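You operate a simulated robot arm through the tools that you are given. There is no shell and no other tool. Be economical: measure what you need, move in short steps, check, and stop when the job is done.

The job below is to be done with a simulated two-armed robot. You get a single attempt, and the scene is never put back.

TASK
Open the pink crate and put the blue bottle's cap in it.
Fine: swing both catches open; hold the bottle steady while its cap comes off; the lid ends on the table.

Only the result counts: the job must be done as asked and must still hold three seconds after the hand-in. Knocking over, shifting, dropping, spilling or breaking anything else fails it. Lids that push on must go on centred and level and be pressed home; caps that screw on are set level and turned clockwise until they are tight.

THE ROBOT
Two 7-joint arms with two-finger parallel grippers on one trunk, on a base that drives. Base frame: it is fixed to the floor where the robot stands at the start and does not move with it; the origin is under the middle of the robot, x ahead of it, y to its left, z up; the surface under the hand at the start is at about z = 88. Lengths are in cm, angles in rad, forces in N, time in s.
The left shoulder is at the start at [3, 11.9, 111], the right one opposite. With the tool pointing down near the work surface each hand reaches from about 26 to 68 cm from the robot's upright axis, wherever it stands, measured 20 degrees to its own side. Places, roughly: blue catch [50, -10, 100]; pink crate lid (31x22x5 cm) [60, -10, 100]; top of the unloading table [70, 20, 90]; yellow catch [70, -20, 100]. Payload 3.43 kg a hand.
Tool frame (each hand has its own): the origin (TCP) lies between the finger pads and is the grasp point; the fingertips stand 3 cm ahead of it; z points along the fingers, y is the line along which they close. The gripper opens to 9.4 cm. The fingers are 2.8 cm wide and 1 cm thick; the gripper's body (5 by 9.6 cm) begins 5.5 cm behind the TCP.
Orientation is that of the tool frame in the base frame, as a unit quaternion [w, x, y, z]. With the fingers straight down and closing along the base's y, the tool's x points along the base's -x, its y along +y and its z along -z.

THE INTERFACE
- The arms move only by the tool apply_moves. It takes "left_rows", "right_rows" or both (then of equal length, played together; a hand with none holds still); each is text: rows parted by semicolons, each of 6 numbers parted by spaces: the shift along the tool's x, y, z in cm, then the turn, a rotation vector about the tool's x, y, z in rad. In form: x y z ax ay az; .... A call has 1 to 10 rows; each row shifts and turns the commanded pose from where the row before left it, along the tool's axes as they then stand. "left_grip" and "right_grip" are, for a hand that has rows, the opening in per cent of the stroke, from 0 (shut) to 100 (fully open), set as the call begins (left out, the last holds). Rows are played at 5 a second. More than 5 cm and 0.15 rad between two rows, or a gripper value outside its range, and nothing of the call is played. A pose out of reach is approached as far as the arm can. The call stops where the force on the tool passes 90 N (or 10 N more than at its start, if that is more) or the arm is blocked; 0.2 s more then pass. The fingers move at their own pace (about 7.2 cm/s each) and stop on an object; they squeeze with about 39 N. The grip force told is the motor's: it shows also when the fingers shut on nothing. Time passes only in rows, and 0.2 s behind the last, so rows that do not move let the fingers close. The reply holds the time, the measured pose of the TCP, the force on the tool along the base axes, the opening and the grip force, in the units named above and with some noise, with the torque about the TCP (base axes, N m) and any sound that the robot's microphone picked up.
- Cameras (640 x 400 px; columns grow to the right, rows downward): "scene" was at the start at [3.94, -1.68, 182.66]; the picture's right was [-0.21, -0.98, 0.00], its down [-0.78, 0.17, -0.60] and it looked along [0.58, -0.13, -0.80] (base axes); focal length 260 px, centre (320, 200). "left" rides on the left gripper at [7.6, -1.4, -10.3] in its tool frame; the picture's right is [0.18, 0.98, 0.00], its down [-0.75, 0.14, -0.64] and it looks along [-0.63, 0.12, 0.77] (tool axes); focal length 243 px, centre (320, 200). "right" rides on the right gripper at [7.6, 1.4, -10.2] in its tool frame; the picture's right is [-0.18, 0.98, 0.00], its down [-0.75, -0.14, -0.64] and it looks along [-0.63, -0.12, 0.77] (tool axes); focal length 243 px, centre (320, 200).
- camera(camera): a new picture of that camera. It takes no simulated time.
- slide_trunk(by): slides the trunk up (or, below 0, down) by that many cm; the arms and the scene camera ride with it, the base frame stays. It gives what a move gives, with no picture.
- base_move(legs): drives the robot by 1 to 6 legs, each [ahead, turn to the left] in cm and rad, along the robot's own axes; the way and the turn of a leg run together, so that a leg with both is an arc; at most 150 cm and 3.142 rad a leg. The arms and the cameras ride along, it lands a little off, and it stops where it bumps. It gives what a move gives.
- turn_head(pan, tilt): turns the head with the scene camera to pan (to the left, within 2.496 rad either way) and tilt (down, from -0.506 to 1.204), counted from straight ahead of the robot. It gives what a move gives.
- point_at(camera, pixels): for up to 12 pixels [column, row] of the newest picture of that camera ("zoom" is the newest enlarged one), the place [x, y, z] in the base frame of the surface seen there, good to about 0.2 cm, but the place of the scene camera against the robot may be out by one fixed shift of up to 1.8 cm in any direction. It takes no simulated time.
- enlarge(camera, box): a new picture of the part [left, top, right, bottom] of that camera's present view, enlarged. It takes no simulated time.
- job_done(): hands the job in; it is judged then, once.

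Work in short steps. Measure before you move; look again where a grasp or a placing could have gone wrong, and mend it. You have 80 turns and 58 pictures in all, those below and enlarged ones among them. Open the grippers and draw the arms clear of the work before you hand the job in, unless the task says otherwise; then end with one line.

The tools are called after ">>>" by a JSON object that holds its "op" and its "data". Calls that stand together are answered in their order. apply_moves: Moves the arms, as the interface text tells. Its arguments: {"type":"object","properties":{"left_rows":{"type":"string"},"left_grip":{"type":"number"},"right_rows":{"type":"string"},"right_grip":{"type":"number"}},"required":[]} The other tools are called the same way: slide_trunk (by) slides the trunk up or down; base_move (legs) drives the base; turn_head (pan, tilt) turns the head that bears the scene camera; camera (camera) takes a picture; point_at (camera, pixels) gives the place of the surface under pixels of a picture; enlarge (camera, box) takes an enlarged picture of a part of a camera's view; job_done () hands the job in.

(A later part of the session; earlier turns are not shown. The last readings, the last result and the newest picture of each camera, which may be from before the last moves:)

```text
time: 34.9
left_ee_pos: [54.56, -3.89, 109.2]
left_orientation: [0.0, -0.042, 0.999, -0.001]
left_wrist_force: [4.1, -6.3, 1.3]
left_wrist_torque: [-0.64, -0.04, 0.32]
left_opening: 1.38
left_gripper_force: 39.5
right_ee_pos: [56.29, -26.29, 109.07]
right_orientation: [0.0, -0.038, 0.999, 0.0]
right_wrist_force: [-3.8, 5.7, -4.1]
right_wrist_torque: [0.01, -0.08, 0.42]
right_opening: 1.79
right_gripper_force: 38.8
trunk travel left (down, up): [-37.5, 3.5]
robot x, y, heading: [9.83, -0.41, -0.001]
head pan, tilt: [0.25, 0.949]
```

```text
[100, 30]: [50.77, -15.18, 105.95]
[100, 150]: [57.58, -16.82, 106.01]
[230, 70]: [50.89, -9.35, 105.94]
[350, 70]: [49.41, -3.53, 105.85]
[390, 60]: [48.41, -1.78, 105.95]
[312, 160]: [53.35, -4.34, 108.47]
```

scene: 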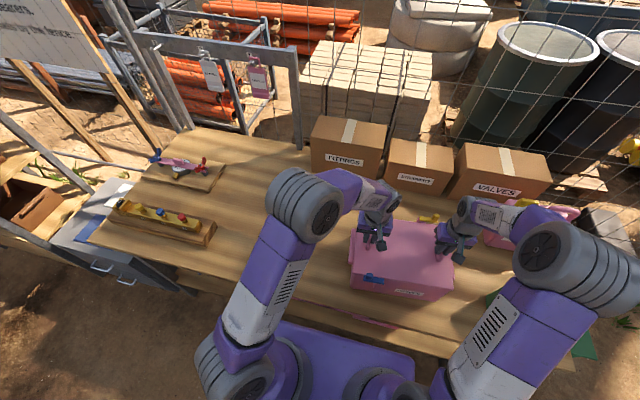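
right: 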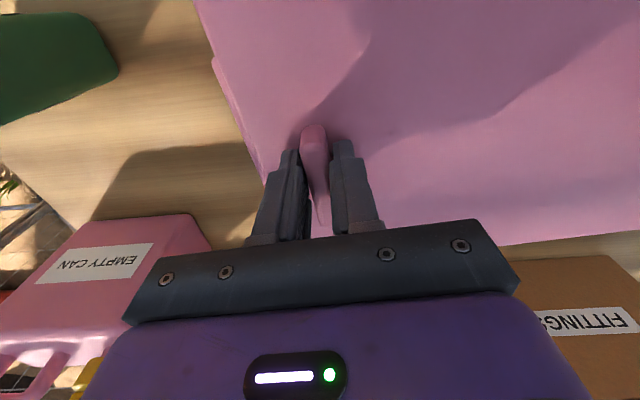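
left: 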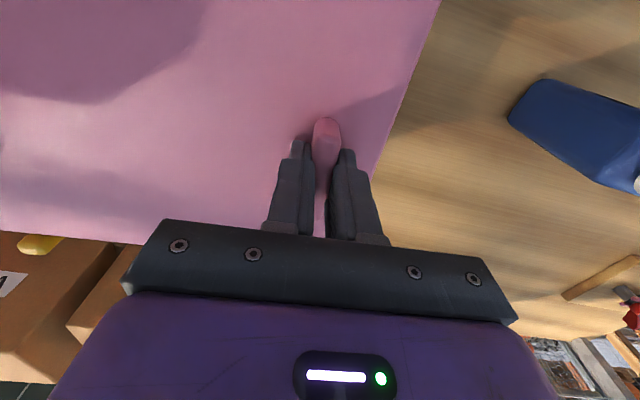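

The lid rises level (106). I lift it another 11 cm to clear the bottle.

>>> {"op": "apply_moves", "data": {"right_rows": "0 0 -1 0 0 0; 0 0 -1 0 0 0; 0 0 -1.5 0 0 0; 0 0 -1.5 0 0 0; 0 0 -2 0 0 0; 0 0 -2 0 0 0; 0 0 -2 0 0 0; 0 0 0 0 0 0", "left_rows": "0 0 -1 0 0 0; 0 0 -1 0 0 0; 0 0 -1.5 0 0 0; 0 0 -1.5 0 0 0; 0 0 -2 0 0 0; 0 0 -2 0 0 0; 0 0 -2 0 0 0; 0 0 0 0 0 0"}}

>>> {"op": "camera", "data": {"camera": "scene"}}

```text
time: 36.7
left_ee_pos: [54.46, -3.86, 120.29]
left_orientation: [0.0, -0.041, 0.999, 0.0]
left_wrist_force: [5.0, -2.7, 1.1]
left_wrist_torque: [-0.95, 0.01, 0.56]
left_opening: 1.37
left_gripper_force: 38.8
right_ee_pos: [56.19, -26.07, 120.33]
right_orientation: [-0.001, -0.038, 0.999, 0.0]
right_wrist_force: [-5.7, 0.9, -4.9]
right_wrist_torque: [0.11, -0.08, 0.57]
right_opening: 1.79
right_gripper_force: 38.7
trunk travel left (down, up): [-37.5, 3.5]
robot x, y, heading: [9.84, -0.24, 0.004]
head pan, tilt: [0.25, 0.949]
```

```text
31 pictures are left
```

scene: 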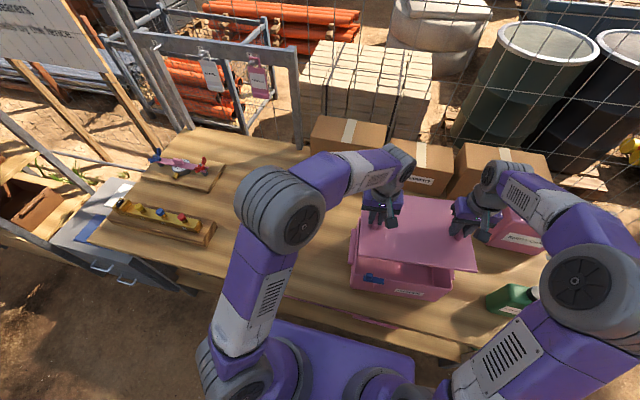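

The lid is off and level. I carry it left and ahead, half of the way first.

>>> {"op": "apply_moves", "data": {"right_rows": "-1.28 2.83 0 0 0 0; -1.28 2.83 0 0 0 0; -1.28 2.83 0 0 0 0; -1.28 2.83 0 0 0 0; -1.28 2.83 0 0 0 0; -1.28 2.83 0 0 0 0; 0 0 0 0 0 0", "left_rows": "-1.28 2.83 0 0 0 0; -1.28 2.83 0 0 0 0; -1.28 2.83 0 0 0 0; -1.28 2.83 0 0 0 0; -1.28 2.83 0 0 0 0; -1.28 2.83 0 0 0 0; 0 0 0 0 0 0"}}

>>> {"op": "apply_moves", "data": {"right_rows": "-1.28 2.83 0 0 0 0; -1.28 2.83 0 0 0 0; -1.28 2.83 0 0 0 0; -1.28 2.83 0 0 0 0; -1.28 2.83 0 0 0 0; -1.28 2.83 0 0 0 0; 0 0 0 0 0 0", "left_rows": "-1.28 2.83 0 0 0 0; -1.28 2.83 0 0 0 0; -1.28 2.83 0 0 0 0; -1.28 2.83 0 0 0 0; -1.28 2.83 0 0 0 0; -1.28 2.83 0 0 0 0; 0 0 0 0 0 0"}}

>>> {"op": "camera", "data": {"camera": "scene"}}

```text
time: 38.3
left_ee_pos: [60.85, 13.61, 120.18]
left_orientation: [0.0, -0.041, 0.999, 0.001]
left_wrist_force: [-0.8, 1.3, 0.5]
left_wrist_torque: [-0.26, 1.22, -0.07]
left_opening: 1.36
left_gripper_force: 38.7
right_ee_pos: [62.6, -8.86, 120.31]
right_orientation: [0.001, -0.038, 0.999, 0.0]
right_wrist_force: [-0.9, -0.8, -2.5]
right_wrist_torque: [-0.07, -1.22, 0.34]
right_opening: 1.33
right_gripper_force: 39.2
trunk travel left (down, up): [-37.5, 3.5]
robot x, y, heading: [9.53, -0.12, 0.007]
head pan, tilt: [0.25, 0.949]
```

```text
time: 39.9
left_ee_pos: [67.08, 30.31, 120.08]
left_orientation: [-0.002, -0.036, 0.999, -0.005]
left_wrist_force: [-9.4, -29.7, -2.6]
left_wrist_torque: [0.04, 0.89, -1.22]
left_opening: 1.37
left_gripper_force: 38.7
right_ee_pos: [67.93, 7.98, 120.07]
right_orientation: [0.002, -0.039, 0.999, 0.005]
right_wrist_force: [10.2, 28.3, -0.9]
right_wrist_torque: [0.13, -0.83, -1.22]
right_opening: 1.39
right_gripper_force: 38.5
right hand out of reach, approached as far as the arm can: row 6
trunk travel left (down, up): [-37.5, 3.5]
robot x, y, heading: [9.7, -0.13, -0.001]
head pan, tilt: [0.25, 0.949]
```

```text
30 pictures are left
```

scene: 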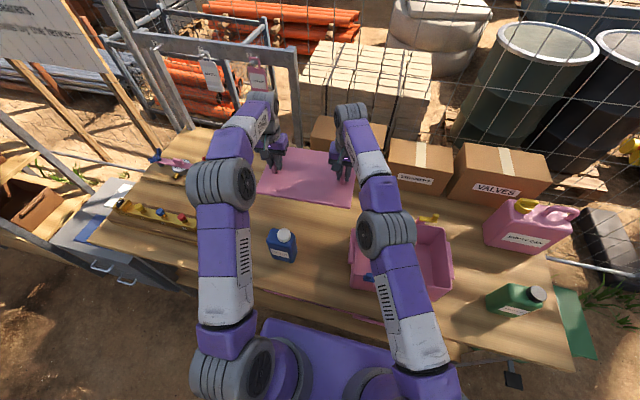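

The right hand is at its reach limit at this height, and the hands strain by 29 N. Descending brings the wrists closer to shoulder height, so I lower 4 cm and check that it relaxes.

>>> {"op": "apply_moves", "data": {"right_rows": "0.3 0 1 0 0 0; 0.3 0 1 0 0 0; 0 0 1 0 0 0; 0 0 1 0 0 0; 0 0 0 0 0 0", "left_rows": "0.3 0 1 0 0 0; 0.3 0 1 0 0 0; 0 0 1 0 0 0; 0 0 1 0 0 0; 0 0 0 0 0 0"}}

>>> {"op": "camera", "data": {"camera": "left"}}

```text
time: 41.1
left_ee_pos: [66.69, 30.44, 116.11]
left_orientation: [-0.001, -0.038, 0.999, -0.006]
left_wrist_force: [-9.0, -35.5, -5.6]
left_wrist_torque: [0.26, 0.56, -1.1]
left_opening: 1.44
left_gripper_force: 38.6
right_ee_pos: [67.35, 8.02, 116.06]
right_orientation: [0.001, -0.039, 0.999, 0.007]
right_wrist_force: [9.4, 35.7, 3.2]
right_wrist_torque: [0.57, -0.54, -1.11]
right_opening: 1.41
right_gripper_force: 39.0
trunk travel left (down, up): [-37.5, 3.5]
robot x, y, heading: [9.53, -0.16, 0.001]
head pan, tilt: [0.25, 0.949]
```

```text
29 pictures are left
```

left: 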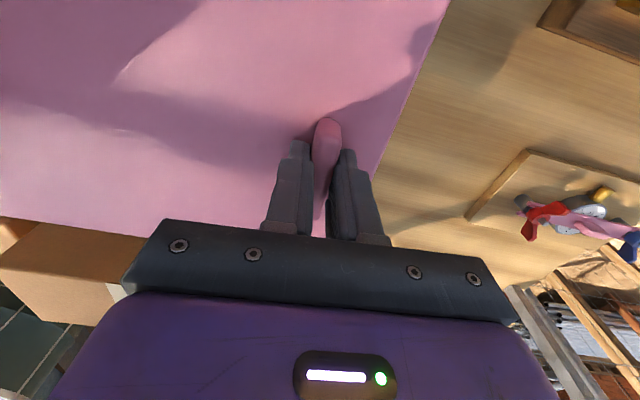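

The strain comes from spacing commanded too wide, so I bring the hands 0.6 cm together, then lower further.

>>> {"op": "apply_moves", "data": {"right_rows": "0 0.15 0 0 0 0; 0 0.15 0 0 0 0; 0 0 1.5 0 0 0; 0 0 1.5 0 0 0; 0 0 1.5 0 0 0; 0 0 1.5 0 0 0; 0 0 0 0 0 0", "left_rows": "0 -0.15 0 0 0 0; 0 -0.15 0 0 0 0; 0 0 1.5 0 0 0; 0 0 1.5 0 0 0; 0 0 1.5 0 0 0; 0 0 1.5 0 0 0; 0 0 0 0 0 0"}}

>>> {"op": "enlarge", "data": {"camera": "scene", "box": [200, 130, 400, 280]}}

>>> {"op": "point_at", "data": {"camera": "zoom", "pixels": [[230, 330], [300, 340], [265, 300], [320, 200], [200, 170], [500, 215], [180, 190]]}}

```text
time: 42.7
left_ee_pos: [66.68, 30.47, 110.29]
left_orientation: [-0.001, -0.039, 0.999, -0.003]
left_wrist_force: [-8.5, -27.1, -4.2]
left_wrist_torque: [0.19, 0.14, -1.16]
left_opening: 1.42
left_gripper_force: 39.5
right_ee_pos: [67.39, 8.08, 110.08]
right_orientation: [0.002, -0.039, 0.999, 0.003]
right_wrist_force: [9.1, 28.4, 2.9]
right_wrist_torque: [0.62, -0.11, -1.13]
right_opening: 1.4
right_gripper_force: 38.9
trunk travel left (down, up): [-37.5, 3.5]
robot x, y, heading: [10.1, 0.08, 0.004]
head pan, tilt: [0.25, 0.949]
```

```text
2.67 times, centred on (300, 205) of scene
```

zoom: 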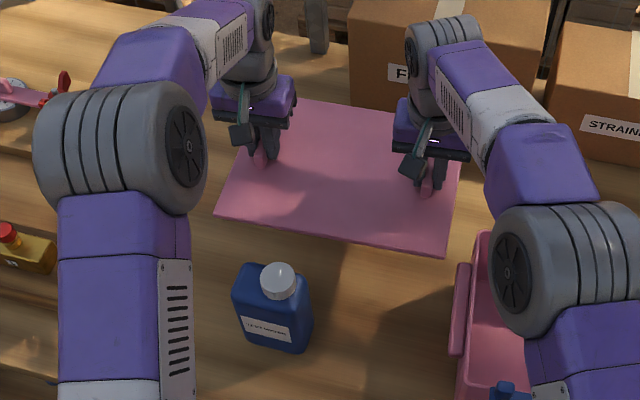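

```text
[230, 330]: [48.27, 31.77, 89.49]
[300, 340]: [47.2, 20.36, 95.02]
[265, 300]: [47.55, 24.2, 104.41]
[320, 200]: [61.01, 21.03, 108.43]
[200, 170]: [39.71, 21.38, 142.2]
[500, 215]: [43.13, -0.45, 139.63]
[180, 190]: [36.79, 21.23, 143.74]
```

The front edge of the lid runs from (218,214) to (448,256) in the zoom; I'll measure its corners against the bottle (266,270) and crate side handle.

>>> {"op": "point_at", "data": {"camera": "zoom", "pixels": [[222, 210], [440, 248], [335, 230], [262, 268], [300, 290], [455, 290], [460, 265], [485, 240], [236, 275], [455, 180], [295, 105]]}}

```text
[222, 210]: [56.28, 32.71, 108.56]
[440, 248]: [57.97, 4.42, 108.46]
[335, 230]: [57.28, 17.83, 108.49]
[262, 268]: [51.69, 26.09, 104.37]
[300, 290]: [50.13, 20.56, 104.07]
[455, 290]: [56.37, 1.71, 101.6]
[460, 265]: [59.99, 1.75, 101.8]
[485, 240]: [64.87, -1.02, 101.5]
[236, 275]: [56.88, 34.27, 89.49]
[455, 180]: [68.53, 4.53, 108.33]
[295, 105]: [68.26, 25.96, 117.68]
```

There is about 2 cm clearance to the crate's side handle and 3 cm or more to the bottle. I relieve the strain a bit and lower straight down.

>>> {"op": "apply_moves", "data": {"right_rows": "0 0.2 1.5 0 0 0; 0 0.15 1.5 0 0 0; 0 0 2 0 0 0; 0 0 2 0 0 0; 0 0 2 0 0 0; 0 0 2 0 0 0; 0 0 1.5 0 0 0; 0 0 0 0 0 0", "left_rows": "0 -0.2 1.5 0 0 0; 0 -0.15 1.5 0 0 0; 0 0 2 0 0 0; 0 0 2 0 0 0; 0 0 2 0 0 0; 0 0 2 0 0 0; 0 0 1.5 0 0 0; 0 0 0 0 0 0"}}

>>> {"op": "enlarge", "data": {"camera": "scene", "box": [200, 130, 400, 280]}}

>>> {"op": "point_at", "data": {"camera": "zoom", "pixels": [[320, 220], [335, 240], [420, 255], [300, 180]]}}

```text
time: 44.5
left_ee_pos: [66.54, 30.59, 97.59]
left_orientation: [0.0, -0.042, 0.999, 0.0]
left_wrist_force: [-9.6, -12.1, -0.8]
left_wrist_torque: [-0.16, 0.29, -1.1]
left_opening: 1.41
left_gripper_force: 39.0
right_ee_pos: [67.43, 8.18, 97.7]
right_orientation: [0.0, -0.037, 0.999, -0.001]
right_wrist_force: [9.5, 12.5, -0.5]
right_wrist_torque: [0.29, -0.3, -1.08]
right_opening: 1.37
right_gripper_force: 39.2
trunk travel left (down, up): [-37.5, 3.5]
robot x, y, heading: [10.02, -0.28, -0.002]
head pan, tilt: [0.25, 0.949]
```

```text
2.67 times, centred on (300, 205) of scene
```

zoom: 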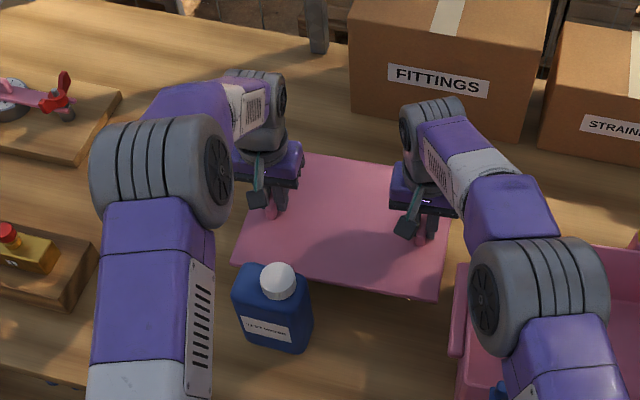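

```text
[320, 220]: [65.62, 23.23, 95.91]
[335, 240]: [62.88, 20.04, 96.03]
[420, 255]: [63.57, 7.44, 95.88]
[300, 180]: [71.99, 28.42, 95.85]
```

The lid's top is at about 94.3 and all is clear. I lower in small steps until contact.

>>> {"op": "apply_moves", "data": {"right_rows": "0 0 0.7 0 0 0; 0 0 0.7 0 0 0; 0 0 0.6 0 0 0; 0 0 0.5 0 0 0; 0 0 0 0 0 0", "left_rows": "0 0 0.7 0 0 0; 0 0 0.7 0 0 0; 0 0 0.6 0 0 0; 0 0 0.5 0 0 0; 0 0 0 0 0 0"}}

```text
time: 45.7
left_ee_pos: [66.5, 30.59, 95.06]
left_orientation: [0.0, -0.041, 0.999, 0.0]
left_wrist_force: [-8.4, -6.9, -3.2]
left_wrist_torque: [0.04, 0.08, -1.1]
left_opening: 1.39
left_gripper_force: 39.1
right_ee_pos: [67.58, 8.17, 95.1]
right_orientation: [0.001, -0.037, 0.999, 0.0]
right_wrist_force: [9.8, 6.8, 0.1]
right_wrist_torque: [0.35, -0.09, -1.14]
right_opening: 1.35
right_gripper_force: 39.1
trunk travel left (down, up): [-37.5, 3.5]
robot x, y, heading: [10.01, 0.07, 0.002]
head pan, tilt: [0.25, 0.949]
```

No contact yet, so I continue in 0.5 cm steps.

>>> {"op": "apply_moves", "data": {"right_rows": "0 0 0.4 0 0 0; 0 0 0.4 0 0 0; 0 0 0.4 0 0 0; 0 0 0 0 0 0", "left_rows": "0 0 0.4 0 0 0; 0 0 0.4 0 0 0; 0 0 0.4 0 0 0; 0 0 0 0 0 0"}}

>>> {"op": "apply_moves", "data": {"right_rows": "0 0 0.3 0 0 0; 0 0 0.3 0 0 0; 0 0 0 0 0 0", "left_rows": "0 0 0.3 0 0 0; 0 0 0.3 0 0 0; 0 0 0 0 0 0"}}

```text
time: 46.7
left_ee_pos: [66.39, 30.62, 94.19]
left_orientation: [0.0, -0.042, 0.999, 0.0]
left_wrist_force: [-9.6, -2.4, -4.7]
left_wrist_torque: [0.32, -0.02, -1.06]
left_opening: 1.37
left_gripper_force: 39.1
right_ee_pos: [67.36, 8.2, 93.83]
right_orientation: [0.002, -0.037, 0.999, 0.0]
right_wrist_force: [9.4, 1.6, 2.6]
right_wrist_torque: [0.51, 0.12, -1.1]
right_opening: 1.4
right_gripper_force: 39.4
trunk travel left (down, up): [-37.5, 3.5]
robot x, y, heading: [9.74, -0.14, 0.002]
head pan, tilt: [0.25, 0.949]
```

```text
time: 47.5
left_ee_pos: [66.58, 30.46, 93.42]
left_orientation: [-0.001, -0.04, 0.999, 0.001]
left_wrist_force: [-9.5, 1.4, -3.9]
left_wrist_torque: [0.36, 0.3, -1.11]
left_opening: 1.38
left_gripper_force: 39.7
right_ee_pos: [67.42, 8.3, 93.11]
right_orientation: [0.001, -0.037, 0.999, -0.001]
right_wrist_force: [9.6, -2.4, 2.5]
right_wrist_torque: [0.4, -0.24, -1.1]
right_opening: 1.4
right_gripper_force: 39.2
trunk travel left (down, up): [-37.5, 3.5]
robot x, y, heading: [10.46, -0.03, 0.001]
head pan, tilt: [0.25, 0.949]
```

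Still free; lid top should be about 90. I continue gently.

>>> {"op": "apply_moves", "data": {"right_rows": "0 0 0.25 0 0 0; 0 0 0.25 0 0 0; 0 0 0 0 0 0", "left_rows": "0 0 0.25 0 0 0; 0 0 0.25 0 0 0; 0 0 0 0 0 0"}}

>>> {"op": "camera", "data": {"camera": "left"}}

>>> {"op": "point_at", "data": {"camera": "left", "pixels": [[200, 100], [100, 60], [360, 80], [430, 130], [250, 50]]}}

```text
time: 48.3
left_ee_pos: [66.49, 30.61, 93.19]
left_orientation: [0.001, -0.04, 0.999, 0.001]
left_wrist_force: [-5.9, 6.9, -3.5]
left_wrist_torque: [0.09, -0.42, -1.09]
left_opening: 1.39
left_gripper_force: 39.0
right_ee_pos: [67.48, 8.15, 93.14]
right_orientation: [0.004, -0.038, 0.999, 0.0]
right_wrist_force: [5.9, -6.1, 27.0]
right_wrist_torque: [-0.18, 0.16, -1.09]
right_opening: 1.35
right_gripper_force: 38.7
trunk travel left (down, up): [-37.5, 3.5]
robot x, y, heading: [9.85, -0.06, 0.003]
head pan, tilt: [0.25, 0.949]
```

```text
26 pictures are left
```

left: 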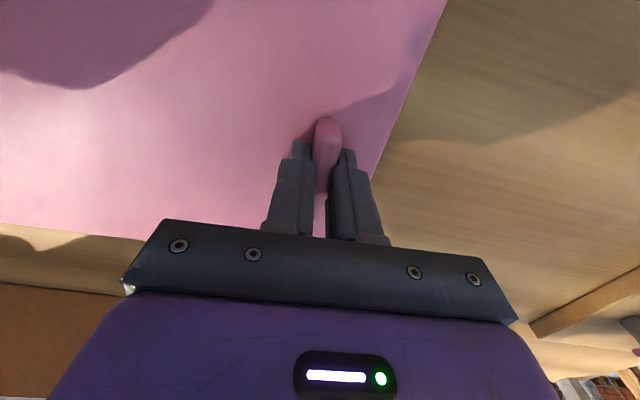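

```text
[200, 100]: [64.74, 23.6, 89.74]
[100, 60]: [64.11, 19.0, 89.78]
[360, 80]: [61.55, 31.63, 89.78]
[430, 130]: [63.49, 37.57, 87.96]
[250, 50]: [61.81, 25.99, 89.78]
```

The right end touches (27 N) and the lid's top is at 89.8. I lower the left slightly, then open both hands a little and rise.

>>> {"op": "apply_moves", "data": {"left_rows": "0 0 0.15 0 0 0; 0 0 0.1 0 0 0; 0 0 0 0 0 0"}}

>>> {"op": "apply_moves", "data": {"right_rows": "0 0 0 0 0 0; 0 0 0 0 0 0; 0 0 -1 0 0 0; 0 0 -3 0 0 0; 0 0 -4 0 0 0; 0 0 -5 0 0 0; 0 0 -5 0 0 0; 0 0 -5 0 0 0; 0 0 0 0 0 0", "left_rows": "0 0 0 0 0 0; 0 0 0 0 0 0; 0 0 -1 0 0 0; 0 0 -3 0 0 0; 0 0 -4 0 0 0; 0 0 -5 0 0 0; 0 0 -5 0 0 0; 0 0 -5 0 0 0; 0 0 0 0 0 0", "left_grip": 42, "right_grip": 42}}

>>> {"op": "camera", "data": {"camera": "left"}}

```text
time: 49.1
left_ee_pos: [66.41, 30.53, 93.01]
left_orientation: [0.003, -0.041, 0.999, 0.001]
left_wrist_force: [-12.5, 9.3, 26.6]
left_wrist_torque: [-0.08, 0.62, -1.1]
left_opening: 1.38
left_gripper_force: 38.9
right_ee_pos: [67.51, 8.26, 93.13]
right_orientation: [0.005, -0.038, 0.999, 0.001]
right_wrist_force: [17.8, -3.1, 15.5]
right_wrist_torque: [-0.11, 0.32, -1.03]
right_opening: 1.36
right_gripper_force: 38.8
trunk travel left (down, up): [-37.5, 3.5]
robot x, y, heading: [9.74, 0.17, 0.007]
head pan, tilt: [0.25, 0.949]
```

```text
time: 51.1
left_ee_pos: [66.7, 30.87, 115.48]
left_orientation: [0.0, -0.041, 0.999, 0.0]
left_wrist_force: [-0.4, 0.3, -0.5]
left_wrist_torque: [0.03, 0.02, 0.05]
left_opening: 3.96
left_gripper_force: 0.1
right_ee_pos: [67.37, 8.19, 115.66]
right_orientation: [0.0, -0.037, 0.999, 0.0]
right_wrist_force: [0.5, 1.2, -0.4]
right_wrist_torque: [-0.01, -0.04, -0.01]
right_opening: 3.96
right_gripper_force: 0.1
trunk travel left (down, up): [-37.5, 3.5]
robot x, y, heading: [9.53, 0.17, 0.0]
head pan, tilt: [0.25, 0.949]
```

```text
25 pictures are left
```

left: 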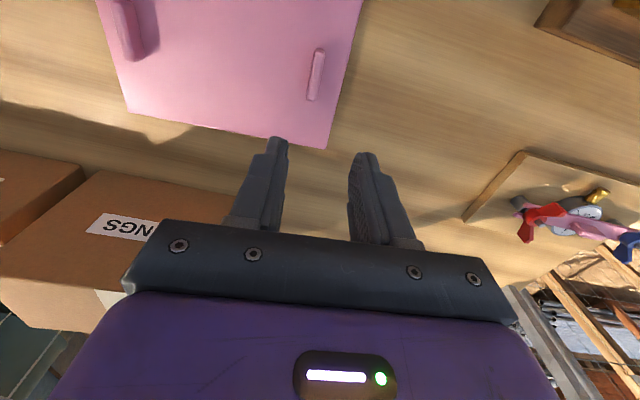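

The lid lies flat on the table. Next I turn the left hand's yaw by -90° for holding the bottle from its left side, and draw the right hand back so that its camera can see the bottle.

>>> {"op": "apply_moves", "data": {"left_rows": "0 0 0 0 0 0.15; 0 0 0 0 0 0.15; 0 0 0 0 0 0.15; 0 0 0 0 0 0.15; 0 0 0 0 0 0.15; 0 0 0 0 0 0.15; 0 0 0 0 0 0.15; 0 0 0 0 0 0.15; 0 0 0 0 0 0.15; 0 0 0 0 0 0.15", "right_rows": "0 0 -2 0 0 0; 2.7 0 -2 0 0 0; 2.7 0 -2 0 0 0; 2.7 0 -2 0 0 0; 2.7 0.4 -2 0 0 0; 2.7 0.4 0 0 0 0; 2.7 0.4 0 0 0 0; 2.7 0.4 0 0 0 0; 2.7 0.4 0 0 0 0; 2.7 0.4 0 0 0 0", "left_grip": 100, "right_grip": 60}}

>>> {"op": "apply_moves", "data": {"left_rows": "0 0 0 0 0 0.15; 0 0 -1 0 0 0; 2 -4 0 0 0 0; 2 -4 0 0 0 0; 2 -4 0 0 0 0; 2 -4 0 0 0 0; 2 -1 0 0 0 0; 0 0 0 0 0 0"}}

>>> {"op": "camera", "data": {"camera": "right"}}

```text
time: 53.3
left_ee_pos: [66.51, 30.53, 115.75]
left_orientation: [0.0, 0.652, 0.758, 0.0]
left_wrist_force: [0.2, -0.1, -0.7]
left_wrist_torque: [-0.05, 0.02, -0.01]
left_opening: 9.41
left_gripper_force: 0.1
right_ee_pos: [42.91, 8.95, 125.63]
right_orientation: [0.001, -0.038, 0.999, 0.001]
right_wrist_force: [0.1, -0.3, 0.8]
right_wrist_torque: [0.01, -0.04, -0.01]
right_opening: 5.65
right_gripper_force: 0.1
trunk travel left (down, up): [-37.5, 3.5]
robot x, y, heading: [9.48, 0.25, 0.001]
head pan, tilt: [0.25, 0.949]
```

```text
time: 55.1
left_ee_pos: [49.37, 40.46, 116.64]
left_orientation: [0.0, 0.705, 0.709, 0.001]
left_wrist_force: [0.3, -1.0, -0.1]
left_wrist_torque: [-0.03, -0.01, 0.01]
left_opening: 9.39
left_gripper_force: 0.1
right_ee_pos: [43.11, 9.03, 125.59]
right_orientation: [0.001, -0.038, 0.999, 0.001]
right_wrist_force: [0.4, -0.9, -0.5]
right_wrist_torque: [0.03, 0.02, 0.03]
right_opening: 5.65
right_gripper_force: 0.1
trunk travel left (down, up): [-37.5, 3.5]
robot x, y, heading: [9.88, 0.43, -0.002]
head pan, tilt: [0.25, 0.949]
```

```text
24 pictures are left
```

right: 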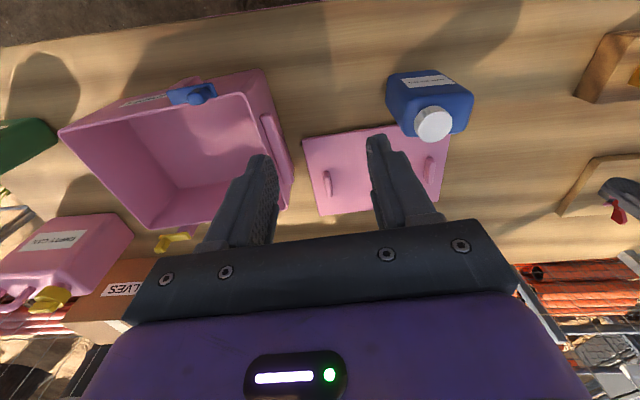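

I now see the bottle at (430,103), with the cap at (433,124); I enlarge and measure its faces.

>>> {"op": "enlarge", "data": {"camera": "right", "box": [375, 60, 485, 150]}}

>>> {"op": "point_at", "data": {"camera": "zoom", "pixels": [[335, 370], [245, 375], [425, 375], [340, 320], [345, 445], [110, 185], [540, 230], [290, 220], [100, 105], [460, 70], [290, 25], [530, 300]]}}

```text
4.44 times, centred on (430, 105) of right
```

zoom: 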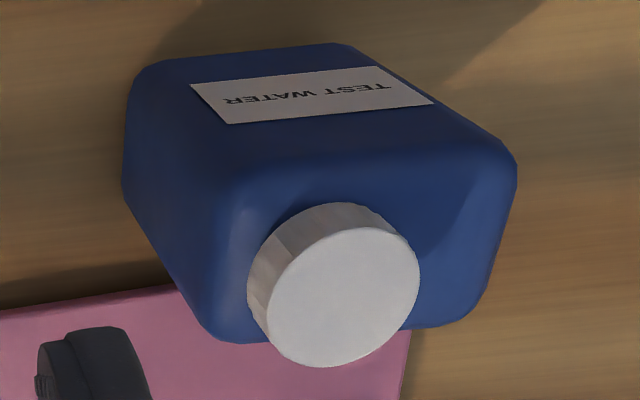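

```text
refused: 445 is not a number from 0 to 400
```

>>> {"op": "point_at", "data": {"camera": "zoom", "pixels": [[345, 295], [275, 300], [412, 265], [345, 235], [320, 362], [235, 190], [500, 165], [480, 300], [230, 325], [135, 90], [340, 55], [380, 170]]}}

```text
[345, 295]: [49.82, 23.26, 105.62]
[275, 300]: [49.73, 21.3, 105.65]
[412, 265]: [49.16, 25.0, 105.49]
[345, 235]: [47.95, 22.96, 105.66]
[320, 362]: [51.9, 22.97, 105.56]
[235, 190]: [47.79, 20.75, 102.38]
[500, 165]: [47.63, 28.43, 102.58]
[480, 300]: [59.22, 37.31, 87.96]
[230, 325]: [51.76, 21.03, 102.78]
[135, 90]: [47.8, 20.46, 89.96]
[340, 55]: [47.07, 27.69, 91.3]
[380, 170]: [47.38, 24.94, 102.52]
```

The cap centres at (49.85,23.15), top 105.6, diameter about 3.9; the body spans x≈46.8–52.8, y≈20.3–28.6. I tilt the left hand by 60° so that its fingers come in from the left and slightly downward.

>>> {"op": "apply_moves", "data": {"left_rows": "0 0 0 0 -0.15 0; 0 0 0 0 -0.15 0; 0 0 0 0 -0.15 0; 0 0 0 0 -0.15 0; 0 0 0 0 -0.15 0; 0 0 0 0 -0.15 0; 0 0 0 0 -0.15 0; 0 0 0 0 0 0"}}

>>> {"op": "camera", "data": {"camera": "scene"}}

```text
time: 56.9
left_ee_pos: [49.5, 40.54, 116.69]
left_orientation: [0.356, 0.611, 0.612, -0.354]
left_wrist_force: [-0.5, -0.3, -0.4]
left_wrist_torque: [0.02, -0.01, 0.01]
left_opening: 9.4
left_gripper_force: 0.1
right_ee_pos: [43.03, 8.76, 125.5]
right_orientation: [0.0, -0.038, 0.999, 0.0]
right_wrist_force: [-0.6, 0.1, 0.2]
right_wrist_torque: [0.0, -0.04, -0.02]
right_opening: 5.64
right_gripper_force: 0.0
trunk travel left (down, up): [-37.5, 3.5]
robot x, y, heading: [9.72, 0.32, 0.003]
head pan, tilt: [0.25, 0.949]
```

```text
22 pictures are left
```

scene: 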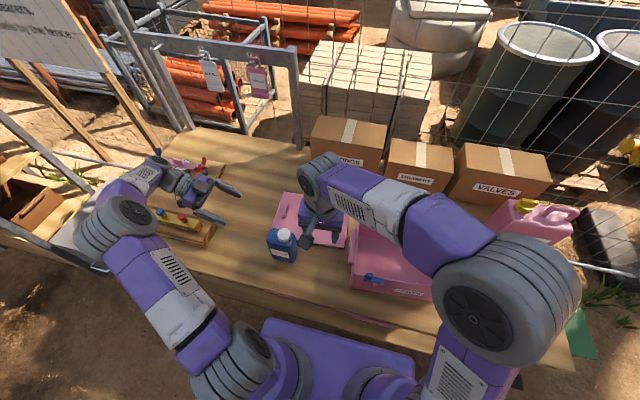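

The left hand is oriented well. I bring it to the pre-grasp position 12 cm back along the approach, at about (49.8,36.6,103).

>>> {"op": "apply_moves", "data": {"left_rows": "2 0.1 2 0 0 0; 2 0.1 2 0 0 0; 2 0.1 2 0 0 0; 2 0 2 0 0 0; 1.8 0 2.2 0 0 0; 0 0 0 0 0 0"}}

>>> {"op": "camera", "data": {"camera": "left"}}

>>> {"op": "camera", "data": {"camera": "right"}}

```text
time: 58.3
left_ee_pos: [49.86, 36.42, 103.01]
left_orientation: [0.354, 0.612, 0.613, -0.354]
left_wrist_force: [-0.2, -0.5, -0.4]
left_wrist_torque: [0.03, 0.01, 0.02]
left_opening: 9.42
left_gripper_force: 0.1
right_ee_pos: [43.07, 9.07, 125.54]
right_orientation: [0.0, -0.037, 0.999, 0.0]
right_wrist_force: [0.2, 0.0, 0.3]
right_wrist_torque: [-0.01, -0.01, 0.01]
right_opening: 5.64
right_gripper_force: 0.1
trunk travel left (down, up): [-37.5, 3.5]
robot x, y, heading: [9.82, -0.25, 0.003]
head pan, tilt: [0.25, 0.949]
```

```text
21 pictures are left
```

left: 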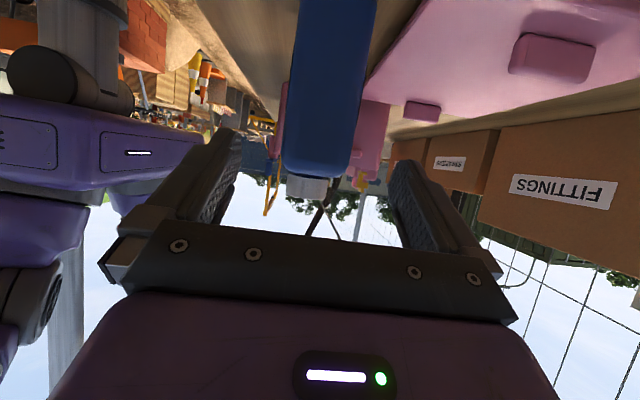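

```text
20 pictures are left
```

right: 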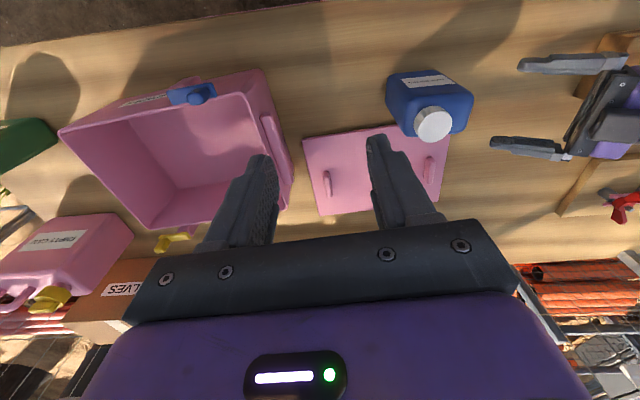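

From the left hand the bottle lies between the fingers; I'll measure its two side edges.

>>> {"op": "point_at", "data": {"camera": "left", "pixels": [[292, 110], [325, 110], [362, 110], [300, 50], [370, 50], [325, 50], [290, 150], [350, 150]]}}

```text
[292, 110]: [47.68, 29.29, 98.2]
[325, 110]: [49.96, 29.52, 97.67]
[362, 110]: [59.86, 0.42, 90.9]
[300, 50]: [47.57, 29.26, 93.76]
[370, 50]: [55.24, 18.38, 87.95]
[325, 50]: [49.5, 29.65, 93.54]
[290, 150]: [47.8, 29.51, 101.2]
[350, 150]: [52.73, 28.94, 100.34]
```

The body centre is x≈50.1 and its left face y≈29.5. I advance 11 cm along the approach and then close slowly on it.

>>> {"op": "apply_moves", "data": {"left_rows": "0 0.24 2.5 0 0 0; 0 0 2.5 0 0 0; 0 0 2 0 0 0; 0 0 2 0 0 0; 0 0 2 0 0 0; 0 0 0 0 0 0"}}

>>> {"op": "camera", "data": {"camera": "right"}}

>>> {"op": "point_at", "data": {"camera": "right", "pixels": [[433, 128], [420, 122], [446, 120]]}}

```text
time: 59.7
left_ee_pos: [50.06, 27.03, 97.48]
left_orientation: [0.355, 0.61, 0.614, -0.353]
left_wrist_force: [-0.1, -0.4, -0.4]
left_wrist_torque: [0.04, 0.0, 0.01]
left_opening: 9.4
left_gripper_force: 0.0
right_ee_pos: [43.04, 8.92, 125.62]
right_orientation: [0.0, -0.037, 0.999, 0.0]
right_wrist_force: [0.6, 0.2, 0.2]
right_wrist_torque: [-0.01, 0.0, 0.04]
right_opening: 5.68
right_gripper_force: 0.0
trunk travel left (down, up): [-37.5, 3.5]
robot x, y, heading: [10.01, 0.35, -0.002]
head pan, tilt: [0.25, 0.949]
```

```text
19 pictures are left
```

right: 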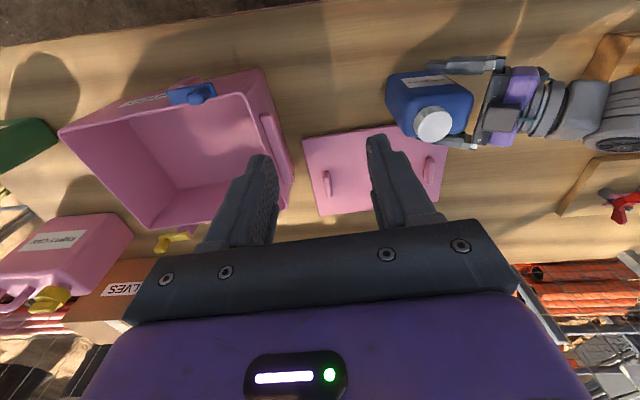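

```text
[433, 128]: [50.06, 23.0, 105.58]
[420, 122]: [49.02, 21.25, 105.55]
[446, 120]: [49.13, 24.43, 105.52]
```

The fingers straddle the bottle without contact (cap still at y≈23.0). I close the left hand.

>>> {"op": "apply_moves", "data": {"left_rows": "0 0 0 0 0 0; 0 0 0 0 0 0; 0 0 0 0 0 0; 0 0 0 0 0 0", "left_grip": 0}}

>>> {"op": "enlarge", "data": {"camera": "right", "box": [375, 40, 515, 160]}}

>>> {"op": "point_at", "data": {"camera": "zoom", "pixels": [[265, 290], [190, 300], [325, 280], [265, 320], [265, 245]]}}

```text
time: 60.7
left_ee_pos: [49.99, 26.89, 97.58]
left_orientation: [0.355, 0.611, 0.613, -0.353]
left_wrist_force: [-0.3, 0.0, 0.1]
left_wrist_torque: [-0.05, 0.12, -0.02]
left_opening: 6.41
left_gripper_force: 39.0
right_ee_pos: [43.02, 9.0, 125.59]
right_orientation: [0.0, -0.037, 0.999, 0.0]
right_wrist_force: [0.4, 0.5, -0.5]
right_wrist_torque: [0.01, 0.0, 0.02]
right_opening: 5.64
right_gripper_force: 0.0
trunk travel left (down, up): [-37.5, 3.5]
robot x, y, heading: [10.04, -0.18, 0.003]
head pan, tilt: [0.25, 0.949]
```

```text
3.33 times, centred on (445, 100) of right
```

zoom: 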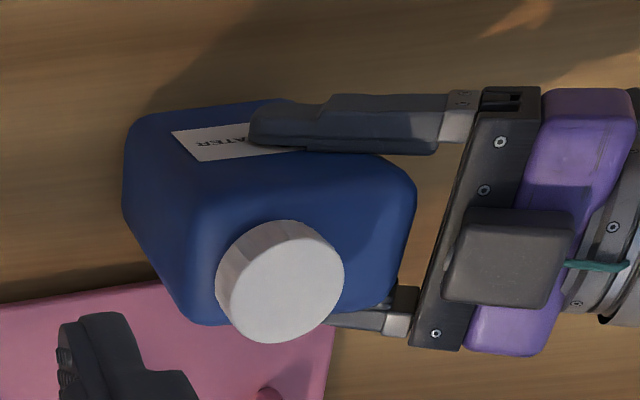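

```text
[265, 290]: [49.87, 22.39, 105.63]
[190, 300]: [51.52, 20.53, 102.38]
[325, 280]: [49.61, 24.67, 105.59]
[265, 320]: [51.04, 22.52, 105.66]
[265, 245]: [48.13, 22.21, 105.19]
```

The bottle is held (6.4 cm). A box on the left gripper shows at (510,255); I'll check how high it is, and the cap centre at (282,282).

>>> {"op": "point_at", "data": {"camera": "zoom", "pixels": [[282, 282], [460, 250], [510, 225], [510, 290], [560, 250], [232, 260], [337, 270], [300, 230], [280, 335]]}}

```text
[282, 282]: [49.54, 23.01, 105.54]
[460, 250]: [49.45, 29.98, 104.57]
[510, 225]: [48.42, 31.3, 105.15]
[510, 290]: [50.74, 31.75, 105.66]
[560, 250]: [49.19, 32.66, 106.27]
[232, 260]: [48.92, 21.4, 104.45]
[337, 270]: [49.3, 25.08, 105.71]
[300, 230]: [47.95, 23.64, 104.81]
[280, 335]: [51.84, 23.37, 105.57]
```

The box stays below 106.5 and behind y 29.5, so there is room. I bring the right hand above the cap and turn it -1.2 rad to leave room for the unscrewing stroke.

>>> {"op": "apply_moves", "data": {"right_rows": "-2.6 4.5 0 0 0 0; -2.6 4.5 0 0 0 0; -2.7 4.5 0 0 0 0; 0 0 0 0 0 0.15; 0 0 0 0 0 0.15; 0 0 0 0 0 0.15; 0 0 0 0 0 0.15; 0 0 0 0 0 0.15; 0 0 0 0 0 0.15; 0 0 0 0 0 0.15", "right_grip": 58}}

>>> {"op": "apply_moves", "data": {"right_rows": "0 0 0 0 0 0.15; 0 0 4 0 0 0; 0 0 4 0 0 0; 0 0 4 0 0 0; 0 0 0 0 0 0"}}

>>> {"op": "camera", "data": {"camera": "right"}}

```text
refused: row 1 steps farther than a row can; nothing moved
```

```text
time: 61.9
left_ee_pos: [50.02, 26.97, 97.65]
left_orientation: [0.354, 0.611, 0.614, -0.353]
left_wrist_force: [0.1, -0.4, 0.0]
left_wrist_torque: [-0.13, 0.13, -0.03]
left_opening: 6.4
left_gripper_force: 38.6
right_ee_pos: [43.03, 8.82, 113.62]
right_orientation: [0.0, 0.038, 0.999, 0.0]
right_wrist_force: [-0.5, 0.2, 0.8]
right_wrist_torque: [0.04, 0.01, 0.0]
right_opening: 5.66
right_gripper_force: 0.1
trunk travel left (down, up): [-37.5, 3.5]
robot x, y, heading: [9.87, -0.08, -0.001]
head pan, tilt: [0.25, 0.949]
```

```text
17 pictures are left
```

right: 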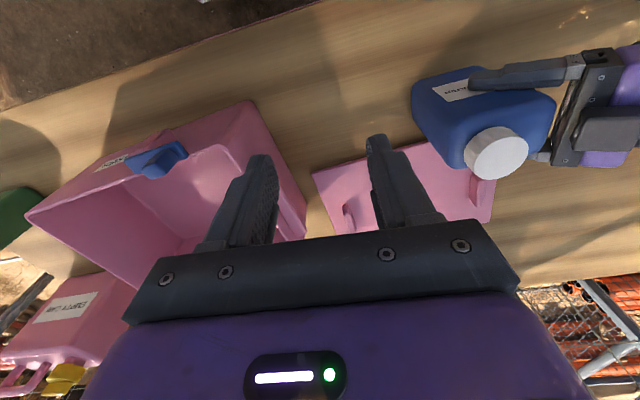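

The first call was refused (step too long), so the hand went down in place, still clear. I now move over the cap in shorter steps and turn.

>>> {"op": "apply_moves", "data": {"right_rows": "-1.42 3.7 -1 0 0 0; -1.42 3.7 0 0 0 0; -1.42 3.7 0 0 0 0; -1.42 3.7 0 0 0 0; 0 0 0 0 0 0.15; 0 0 0 0 0 0.15; 0 0 0 0 0 0.15; 0 0 0 0 0 0.15; 0 0 0 0 0 0.15; 0 0 0 0 0 0.15", "right_grip": 58}}

>>> {"op": "apply_moves", "data": {"right_rows": "0 0 0 0 0 0.15; 0 0 2 0 0 0; 0 0 0 0 0 0"}}

>>> {"op": "camera", "data": {"camera": "right"}}

```text
time: 64.1
left_ee_pos: [50.01, 26.98, 97.7]
left_orientation: [0.355, 0.61, 0.614, -0.353]
left_wrist_force: [0.1, 0.3, 0.7]
left_wrist_torque: [-0.03, 0.07, 0.03]
left_opening: 6.4
left_gripper_force: 39.2
right_ee_pos: [49.78, 23.31, 114.62]
right_orientation: [0.001, 0.469, 0.883, -0.001]
right_wrist_force: [-1.0, 0.2, -0.8]
right_wrist_torque: [0.0, -0.01, 0.03]
right_opening: 5.46
right_gripper_force: 0.1
trunk travel left (down, up): [-37.5, 3.5]
robot x, y, heading: [9.77, 0.13, 0.003]
head pan, tilt: [0.25, 0.949]
```

```text
time: 64.9
left_ee_pos: [49.94, 26.99, 97.65]
left_orientation: [0.355, 0.611, 0.613, -0.353]
left_wrist_force: [0.1, 0.5, -0.2]
left_wrist_torque: [0.04, 0.01, 0.0]
left_opening: 6.42
left_gripper_force: 38.6
right_ee_pos: [49.69, 23.14, 112.72]
right_orientation: [0.0, 0.533, 0.846, 0.0]
right_wrist_force: [-0.1, 0.3, 0.5]
right_wrist_torque: [0.01, 0.01, 0.02]
right_opening: 5.46
right_gripper_force: 0.0
trunk travel left (down, up): [-37.5, 3.5]
robot x, y, heading: [10.01, -0.01, 0.001]
head pan, tilt: [0.25, 0.949]
```

```text
16 pictures are left
```

right: 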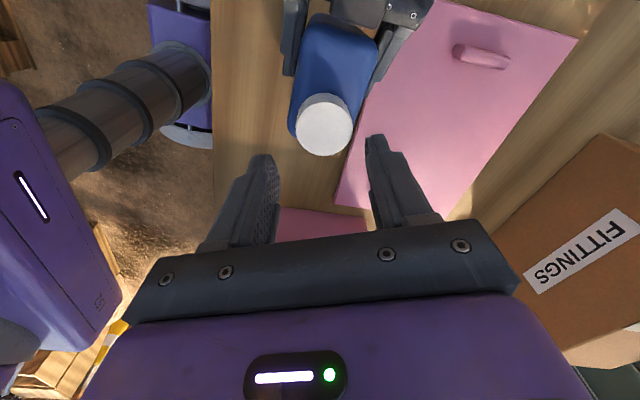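

I'll measure the cap from here, before the descent.

>>> {"op": "point_at", "data": {"camera": "right", "pixels": [[325, 125], [300, 122], [350, 122], [324, 98], [324, 152]]}}

```text
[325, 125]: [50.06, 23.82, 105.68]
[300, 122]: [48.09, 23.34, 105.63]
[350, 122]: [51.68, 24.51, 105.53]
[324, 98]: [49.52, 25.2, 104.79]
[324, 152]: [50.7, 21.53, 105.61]
```

The cap centre is about (50.0,23.35). I shift 0.3 cm, descend to z 106.2 and close on the cap.

>>> {"op": "apply_moves", "data": {"right_rows": "0.07 0.3 2 0 0 0; 0 0 2 0 0 0; 0 0 1.5 0 0 0; 0 0 1 0 0 0; 0 0 0 0 0 0"}}

>>> {"op": "apply_moves", "data": {"right_rows": "0 0 0 0 0 0; 0 0 0 0 0 0; 0 0 0 0 0 0", "right_grip": 0}}

```text
time: 66.1
left_ee_pos: [50.1, 27.02, 97.57]
left_orientation: [0.354, 0.611, 0.613, -0.354]
left_wrist_force: [-0.1, 1.4, 0.8]
left_wrist_torque: [0.04, 0.03, -0.04]
left_opening: 6.43
left_gripper_force: 39.2
right_ee_pos: [50.01, 23.36, 106.15]
right_orientation: [0.0, 0.532, 0.846, 0.0]
right_wrist_force: [0.3, 0.1, 0.4]
right_wrist_torque: [0.01, -0.04, 0.0]
right_opening: 5.44
right_gripper_force: 0.0
trunk travel left (down, up): [-37.5, 3.5]
robot x, y, heading: [9.65, -0.11, 0.002]
head pan, tilt: [0.25, 0.949]
```

```text
time: 66.9
left_ee_pos: [49.93, 26.98, 97.56]
left_orientation: [0.355, 0.61, 0.614, -0.353]
left_wrist_force: [1.6, 0.5, -0.3]
left_wrist_torque: [-0.14, 0.16, 0.06]
left_opening: 6.38
left_gripper_force: 39.0
right_ee_pos: [50.05, 23.32, 106.19]
right_orientation: [-0.001, 0.533, 0.846, 0.0]
right_wrist_force: [-2.3, -2.0, 0.4]
right_wrist_torque: [0.01, 0.01, -0.01]
right_opening: 4.1
right_gripper_force: 39.2
trunk travel left (down, up): [-37.5, 3.5]
robot x, y, heading: [9.67, 0.01, -0.006]
head pan, tilt: [0.25, 0.949]
```

The grip on the cap is good (4.1 cm) with little side force. I turn it anticlockwise, rising slightly.

>>> {"op": "apply_moves", "data": {"right_rows": "0 0 0 0 0 -0.1; 0 0 0 0 0 -0.15; 0 0 -0.02 0 0 -0.15; 0 0 -0.02 0 0 -0.15; 0 0 -0.02 0 0 -0.15; 0 0 -0.02 0 0 -0.15; 0 0 -0.02 0 0 -0.15; 0 0 -0.02 0 0 -0.15; 0 0 -0.02 0 0 -0.15; 0 0 -0.02 0 0 -0.15"}}

>>> {"op": "apply_moves", "data": {"right_rows": "0 0 -0.02 0 0 -0.15; 0 0 -0.02 0 0 -0.15; 0 0 -0.02 0 0 -0.15; 0 0 -0.02 0 0 -0.15; 0 0 -0.02 0 0 -0.15; 0 0 -0.02 0 0 -0.15; 0 0 -0.02 0 0 -0.15; 0 0 -0.02 0 0 -0.15; 0 0 0 0 0 0"}}

```text
time: 69.1
left_ee_pos: [50.17, 26.89, 97.52]
left_orientation: [0.355, 0.61, 0.614, -0.353]
left_wrist_force: [9.2, 8.6, 1.3]
left_wrist_torque: [-0.8, 0.63, 0.35]
left_opening: 6.39
left_gripper_force: 39.0
right_ee_pos: [50.16, 23.28, 106.27]
right_orientation: [0.0, -0.164, 0.987, -0.001]
right_wrist_force: [-8.9, -9.0, -5.3]
right_wrist_torque: [-0.12, 0.12, 0.01]
right_opening: 4.14
right_gripper_force: 39.1
trunk travel left (down, up): [-37.5, 3.5]
robot x, y, heading: [9.65, 0.22, 0.002]
head pan, tilt: [0.25, 0.949]
```

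```text
time: 71.1
left_ee_pos: [49.99, 27.0, 97.57]
left_orientation: [0.355, 0.611, 0.612, -0.354]
left_wrist_force: [0.2, 13.3, 10.5]
left_wrist_torque: [-0.99, -0.17, -0.01]
left_opening: 6.42
left_gripper_force: 38.9
right_ee_pos: [50.03, 23.31, 106.42]
right_orientation: [0.0, -0.691, 0.723, -0.002]
right_wrist_force: [0.7, -11.6, -11.7]
right_wrist_torque: [-0.38, 0.07, 0.01]
right_opening: 4.13
right_gripper_force: 39.1
trunk travel left (down, up): [-37.5, 3.5]
robot x, y, heading: [9.91, -0.17, -0.0]
head pan, tilt: [0.25, 0.949]
```

Turned 152° so far; the cap still holds (12 N). I open, turn back, and regrip for another stroke.

>>> {"op": "apply_moves", "data": {"right_rows": "0 0 0.1 0 0 0; 0 0 0 0 0 0; 0 0 0 0 0 0.15; 0 0 0 0 0 0.15; 0 0 0 0 0 0.15; 0 0 0 0 0 0.15; 0 0 0 0 0 0.15; 0 0 0 0 0 0.15; 0 0 0 0 0 0.15; 0 0 0 0 0 0.15", "right_grip": 58}}

>>> {"op": "apply_moves", "data": {"right_rows": "0 0 0 0 0 0.15; 0 0 0 0 0 0.15; 0 0 0 0 0 0.15; 0 0 0 0 0 0.15; 0 0 0 0 0 0.15; 0 0 0 0 0 0.15; 0 0 0 0 0 0.15; 0 0 0 0 0 0.15; 0 0 0 0 0 0.15; 0 0 0 0 0 0.1"}}

>>> {"op": "apply_moves", "data": {"right_rows": "0 0 0 0 0 0; 0 0 0 0 0 0; 0 0 0 0 0 0; 0 0 0 0 0 -0.1; 0 0 0 0 0 -0.15; 0 0 -0.02 0 0 -0.15; 0 0 -0.02 0 0 -0.15; 0 0 -0.02 0 0 -0.15; 0 0 -0.02 0 0 -0.15; 0 0 -0.02 0 0 -0.15", "right_grip": 0}}

>>> {"op": "apply_moves", "data": {"right_rows": "0 0 -0.02 0 0 -0.15; 0 0 -0.02 0 0 -0.15; 0 0 -0.02 0 0 -0.15; 0 0 -0.02 0 0 -0.15; 0 0 -0.02 0 0 -0.15; 0 0 -0.02 0 0 -0.15; 0 0 -0.02 0 0 -0.15; 0 0 -0.02 0 0 -0.15; 0 0 -0.02 0 0 -0.15; 0 0 -0.02 0 0 -0.15"}}

```text
time: 73.3
left_ee_pos: [50.0, 27.01, 97.61]
left_orientation: [0.355, 0.611, 0.613, -0.353]
left_wrist_force: [-1.0, -1.1, 1.1]
left_wrist_torque: [0.07, -0.05, 0.03]
left_opening: 6.41
left_gripper_force: 38.9
right_ee_pos: [49.95, 23.26, 106.36]
right_orientation: [0.0, -0.161, 0.987, -0.001]
right_wrist_force: [-0.2, 1.0, 0.0]
right_wrist_torque: [-0.01, -0.01, 0.0]
right_opening: 5.45
right_gripper_force: 0.0
trunk travel left (down, up): [-37.5, 3.5]
robot x, y, heading: [10.13, 0.17, 0.003]
head pan, tilt: [0.25, 0.949]
```

```text
time: 75.5
left_ee_pos: [50.02, 26.87, 97.54]
left_orientation: [0.355, 0.611, 0.613, -0.354]
left_wrist_force: [-0.9, 0.7, 0.5]
left_wrist_torque: [0.18, -0.04, 0.03]
left_opening: 6.41
left_gripper_force: 38.7
right_ee_pos: [49.96, 23.37, 106.24]
right_orientation: [0.001, 0.533, 0.846, 0.0]
right_wrist_force: [0.2, 0.9, -0.7]
right_wrist_torque: [-0.03, 0.01, 0.0]
right_opening: 5.45
right_gripper_force: 0.1
trunk travel left (down, up): [-37.5, 3.5]
robot x, y, heading: [9.59, -0.0, 0.002]
head pan, tilt: [0.25, 0.949]
```

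```text
time: 77.7
left_ee_pos: [50.02, 27.05, 97.6]
left_orientation: [0.355, 0.611, 0.614, -0.353]
left_wrist_force: [2.1, 0.0, -0.7]
left_wrist_torque: [0.03, 0.1, 0.12]
left_opening: 6.41
left_gripper_force: 38.4
right_ee_pos: [50.09, 23.37, 106.53]
right_orientation: [0.0, 0.06, 0.998, 0.001]
right_wrist_force: [-1.8, -0.9, -0.2]
right_wrist_torque: [-0.03, 0.08, -0.01]
right_opening: 4.12
right_gripper_force: 39.3
trunk travel left (down, up): [-37.5, 3.5]
robot x, y, heading: [9.85, -0.44, 0.005]
head pan, tilt: [0.25, 0.949]
```

```text
time: 79.9
left_ee_pos: [50.05, 26.92, 97.62]
left_orientation: [0.355, 0.611, 0.613, -0.353]
left_wrist_force: [1.5, 5.8, 1.4]
left_wrist_torque: [-0.05, -0.07, 0.06]
left_opening: 6.36
left_gripper_force: 39.6
right_ee_pos: [50.04, 23.32, 106.77]
right_orientation: [0.0, -0.636, 0.772, -0.001]
right_wrist_force: [-0.6, -4.0, -0.9]
right_wrist_torque: [-0.04, 0.05, -0.02]
right_opening: 4.14
right_gripper_force: 39.3
trunk travel left (down, up): [-37.5, 3.5]
robot x, y, heading: [9.86, -0.03, 0.004]
head pan, tilt: [0.25, 0.949]
```

Forces are nearly nil now; I test whether the cap is free by lifting 0.5 cm gently.

>>> {"op": "apply_moves", "data": {"right_rows": "0 0 -0.15 0 0 -0.05; 0 0 -0.15 0 0 -0.05; 0 0 -0.2 0 0 0; 0 0 0 0 0 0"}}

```text
time: 80.9
left_ee_pos: [50.07, 26.92, 97.53]
left_orientation: [0.355, 0.611, 0.612, -0.355]
left_wrist_force: [-1.8, 1.8, 1.6]
left_wrist_torque: [-0.17, -0.18, -0.03]
left_opening: 6.41
left_gripper_force: 39.1
right_ee_pos: [50.04, 23.39, 107.21]
right_orientation: [0.0, -0.672, 0.741, 0.0]
right_wrist_force: [0.3, -3.5, -1.4]
right_wrist_torque: [-0.07, -0.03, 0.01]
right_opening: 4.15
right_gripper_force: 39.2
trunk travel left (down, up): [-37.5, 3.5]
robot x, y, heading: [9.76, -0.24, 0.001]
head pan, tilt: [0.25, 0.949]
```

Almost no resistance, so I lift on by 4 cm and look.

>>> {"op": "apply_moves", "data": {"right_rows": "0 0 -0.5 0 0 0; 0 0 -1 0 0 0; 0 0 -2.5 0 0 0; 0 0 0 0 0 0"}}

>>> {"op": "camera", "data": {"camera": "right"}}

>>> {"op": "enlarge", "data": {"camera": "scene", "box": [210, 170, 370, 290]}}

```text
time: 81.9
left_ee_pos: [50.04, 27.0, 97.67]
left_orientation: [0.355, 0.611, 0.612, -0.355]
left_wrist_force: [-1.3, -0.1, 0.4]
left_wrist_torque: [0.09, 0.02, 0.03]
left_opening: 6.42
left_gripper_force: 38.8
right_ee_pos: [49.99, 23.42, 111.1]
right_orientation: [0.0, -0.672, 0.74, -0.001]
right_wrist_force: [-0.4, 0.2, -0.1]
right_wrist_torque: [-0.01, -0.03, 0.02]
right_opening: 4.11
right_gripper_force: 38.7
trunk travel left (down, up): [-37.5, 3.5]
robot x, y, heading: [9.79, -0.03, 0.007]
head pan, tilt: [0.25, 0.949]
```

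```text
15 pictures are left
```

right: 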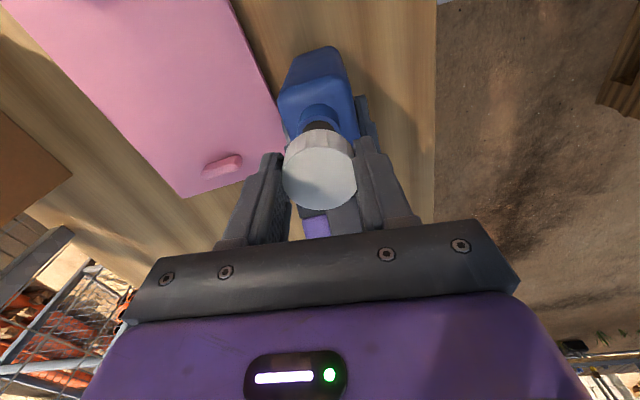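

```text
3.33 times, centred on (290, 230) of scene
```

zoom: 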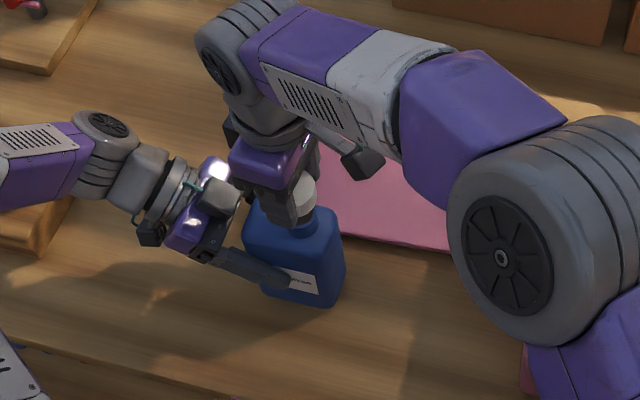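

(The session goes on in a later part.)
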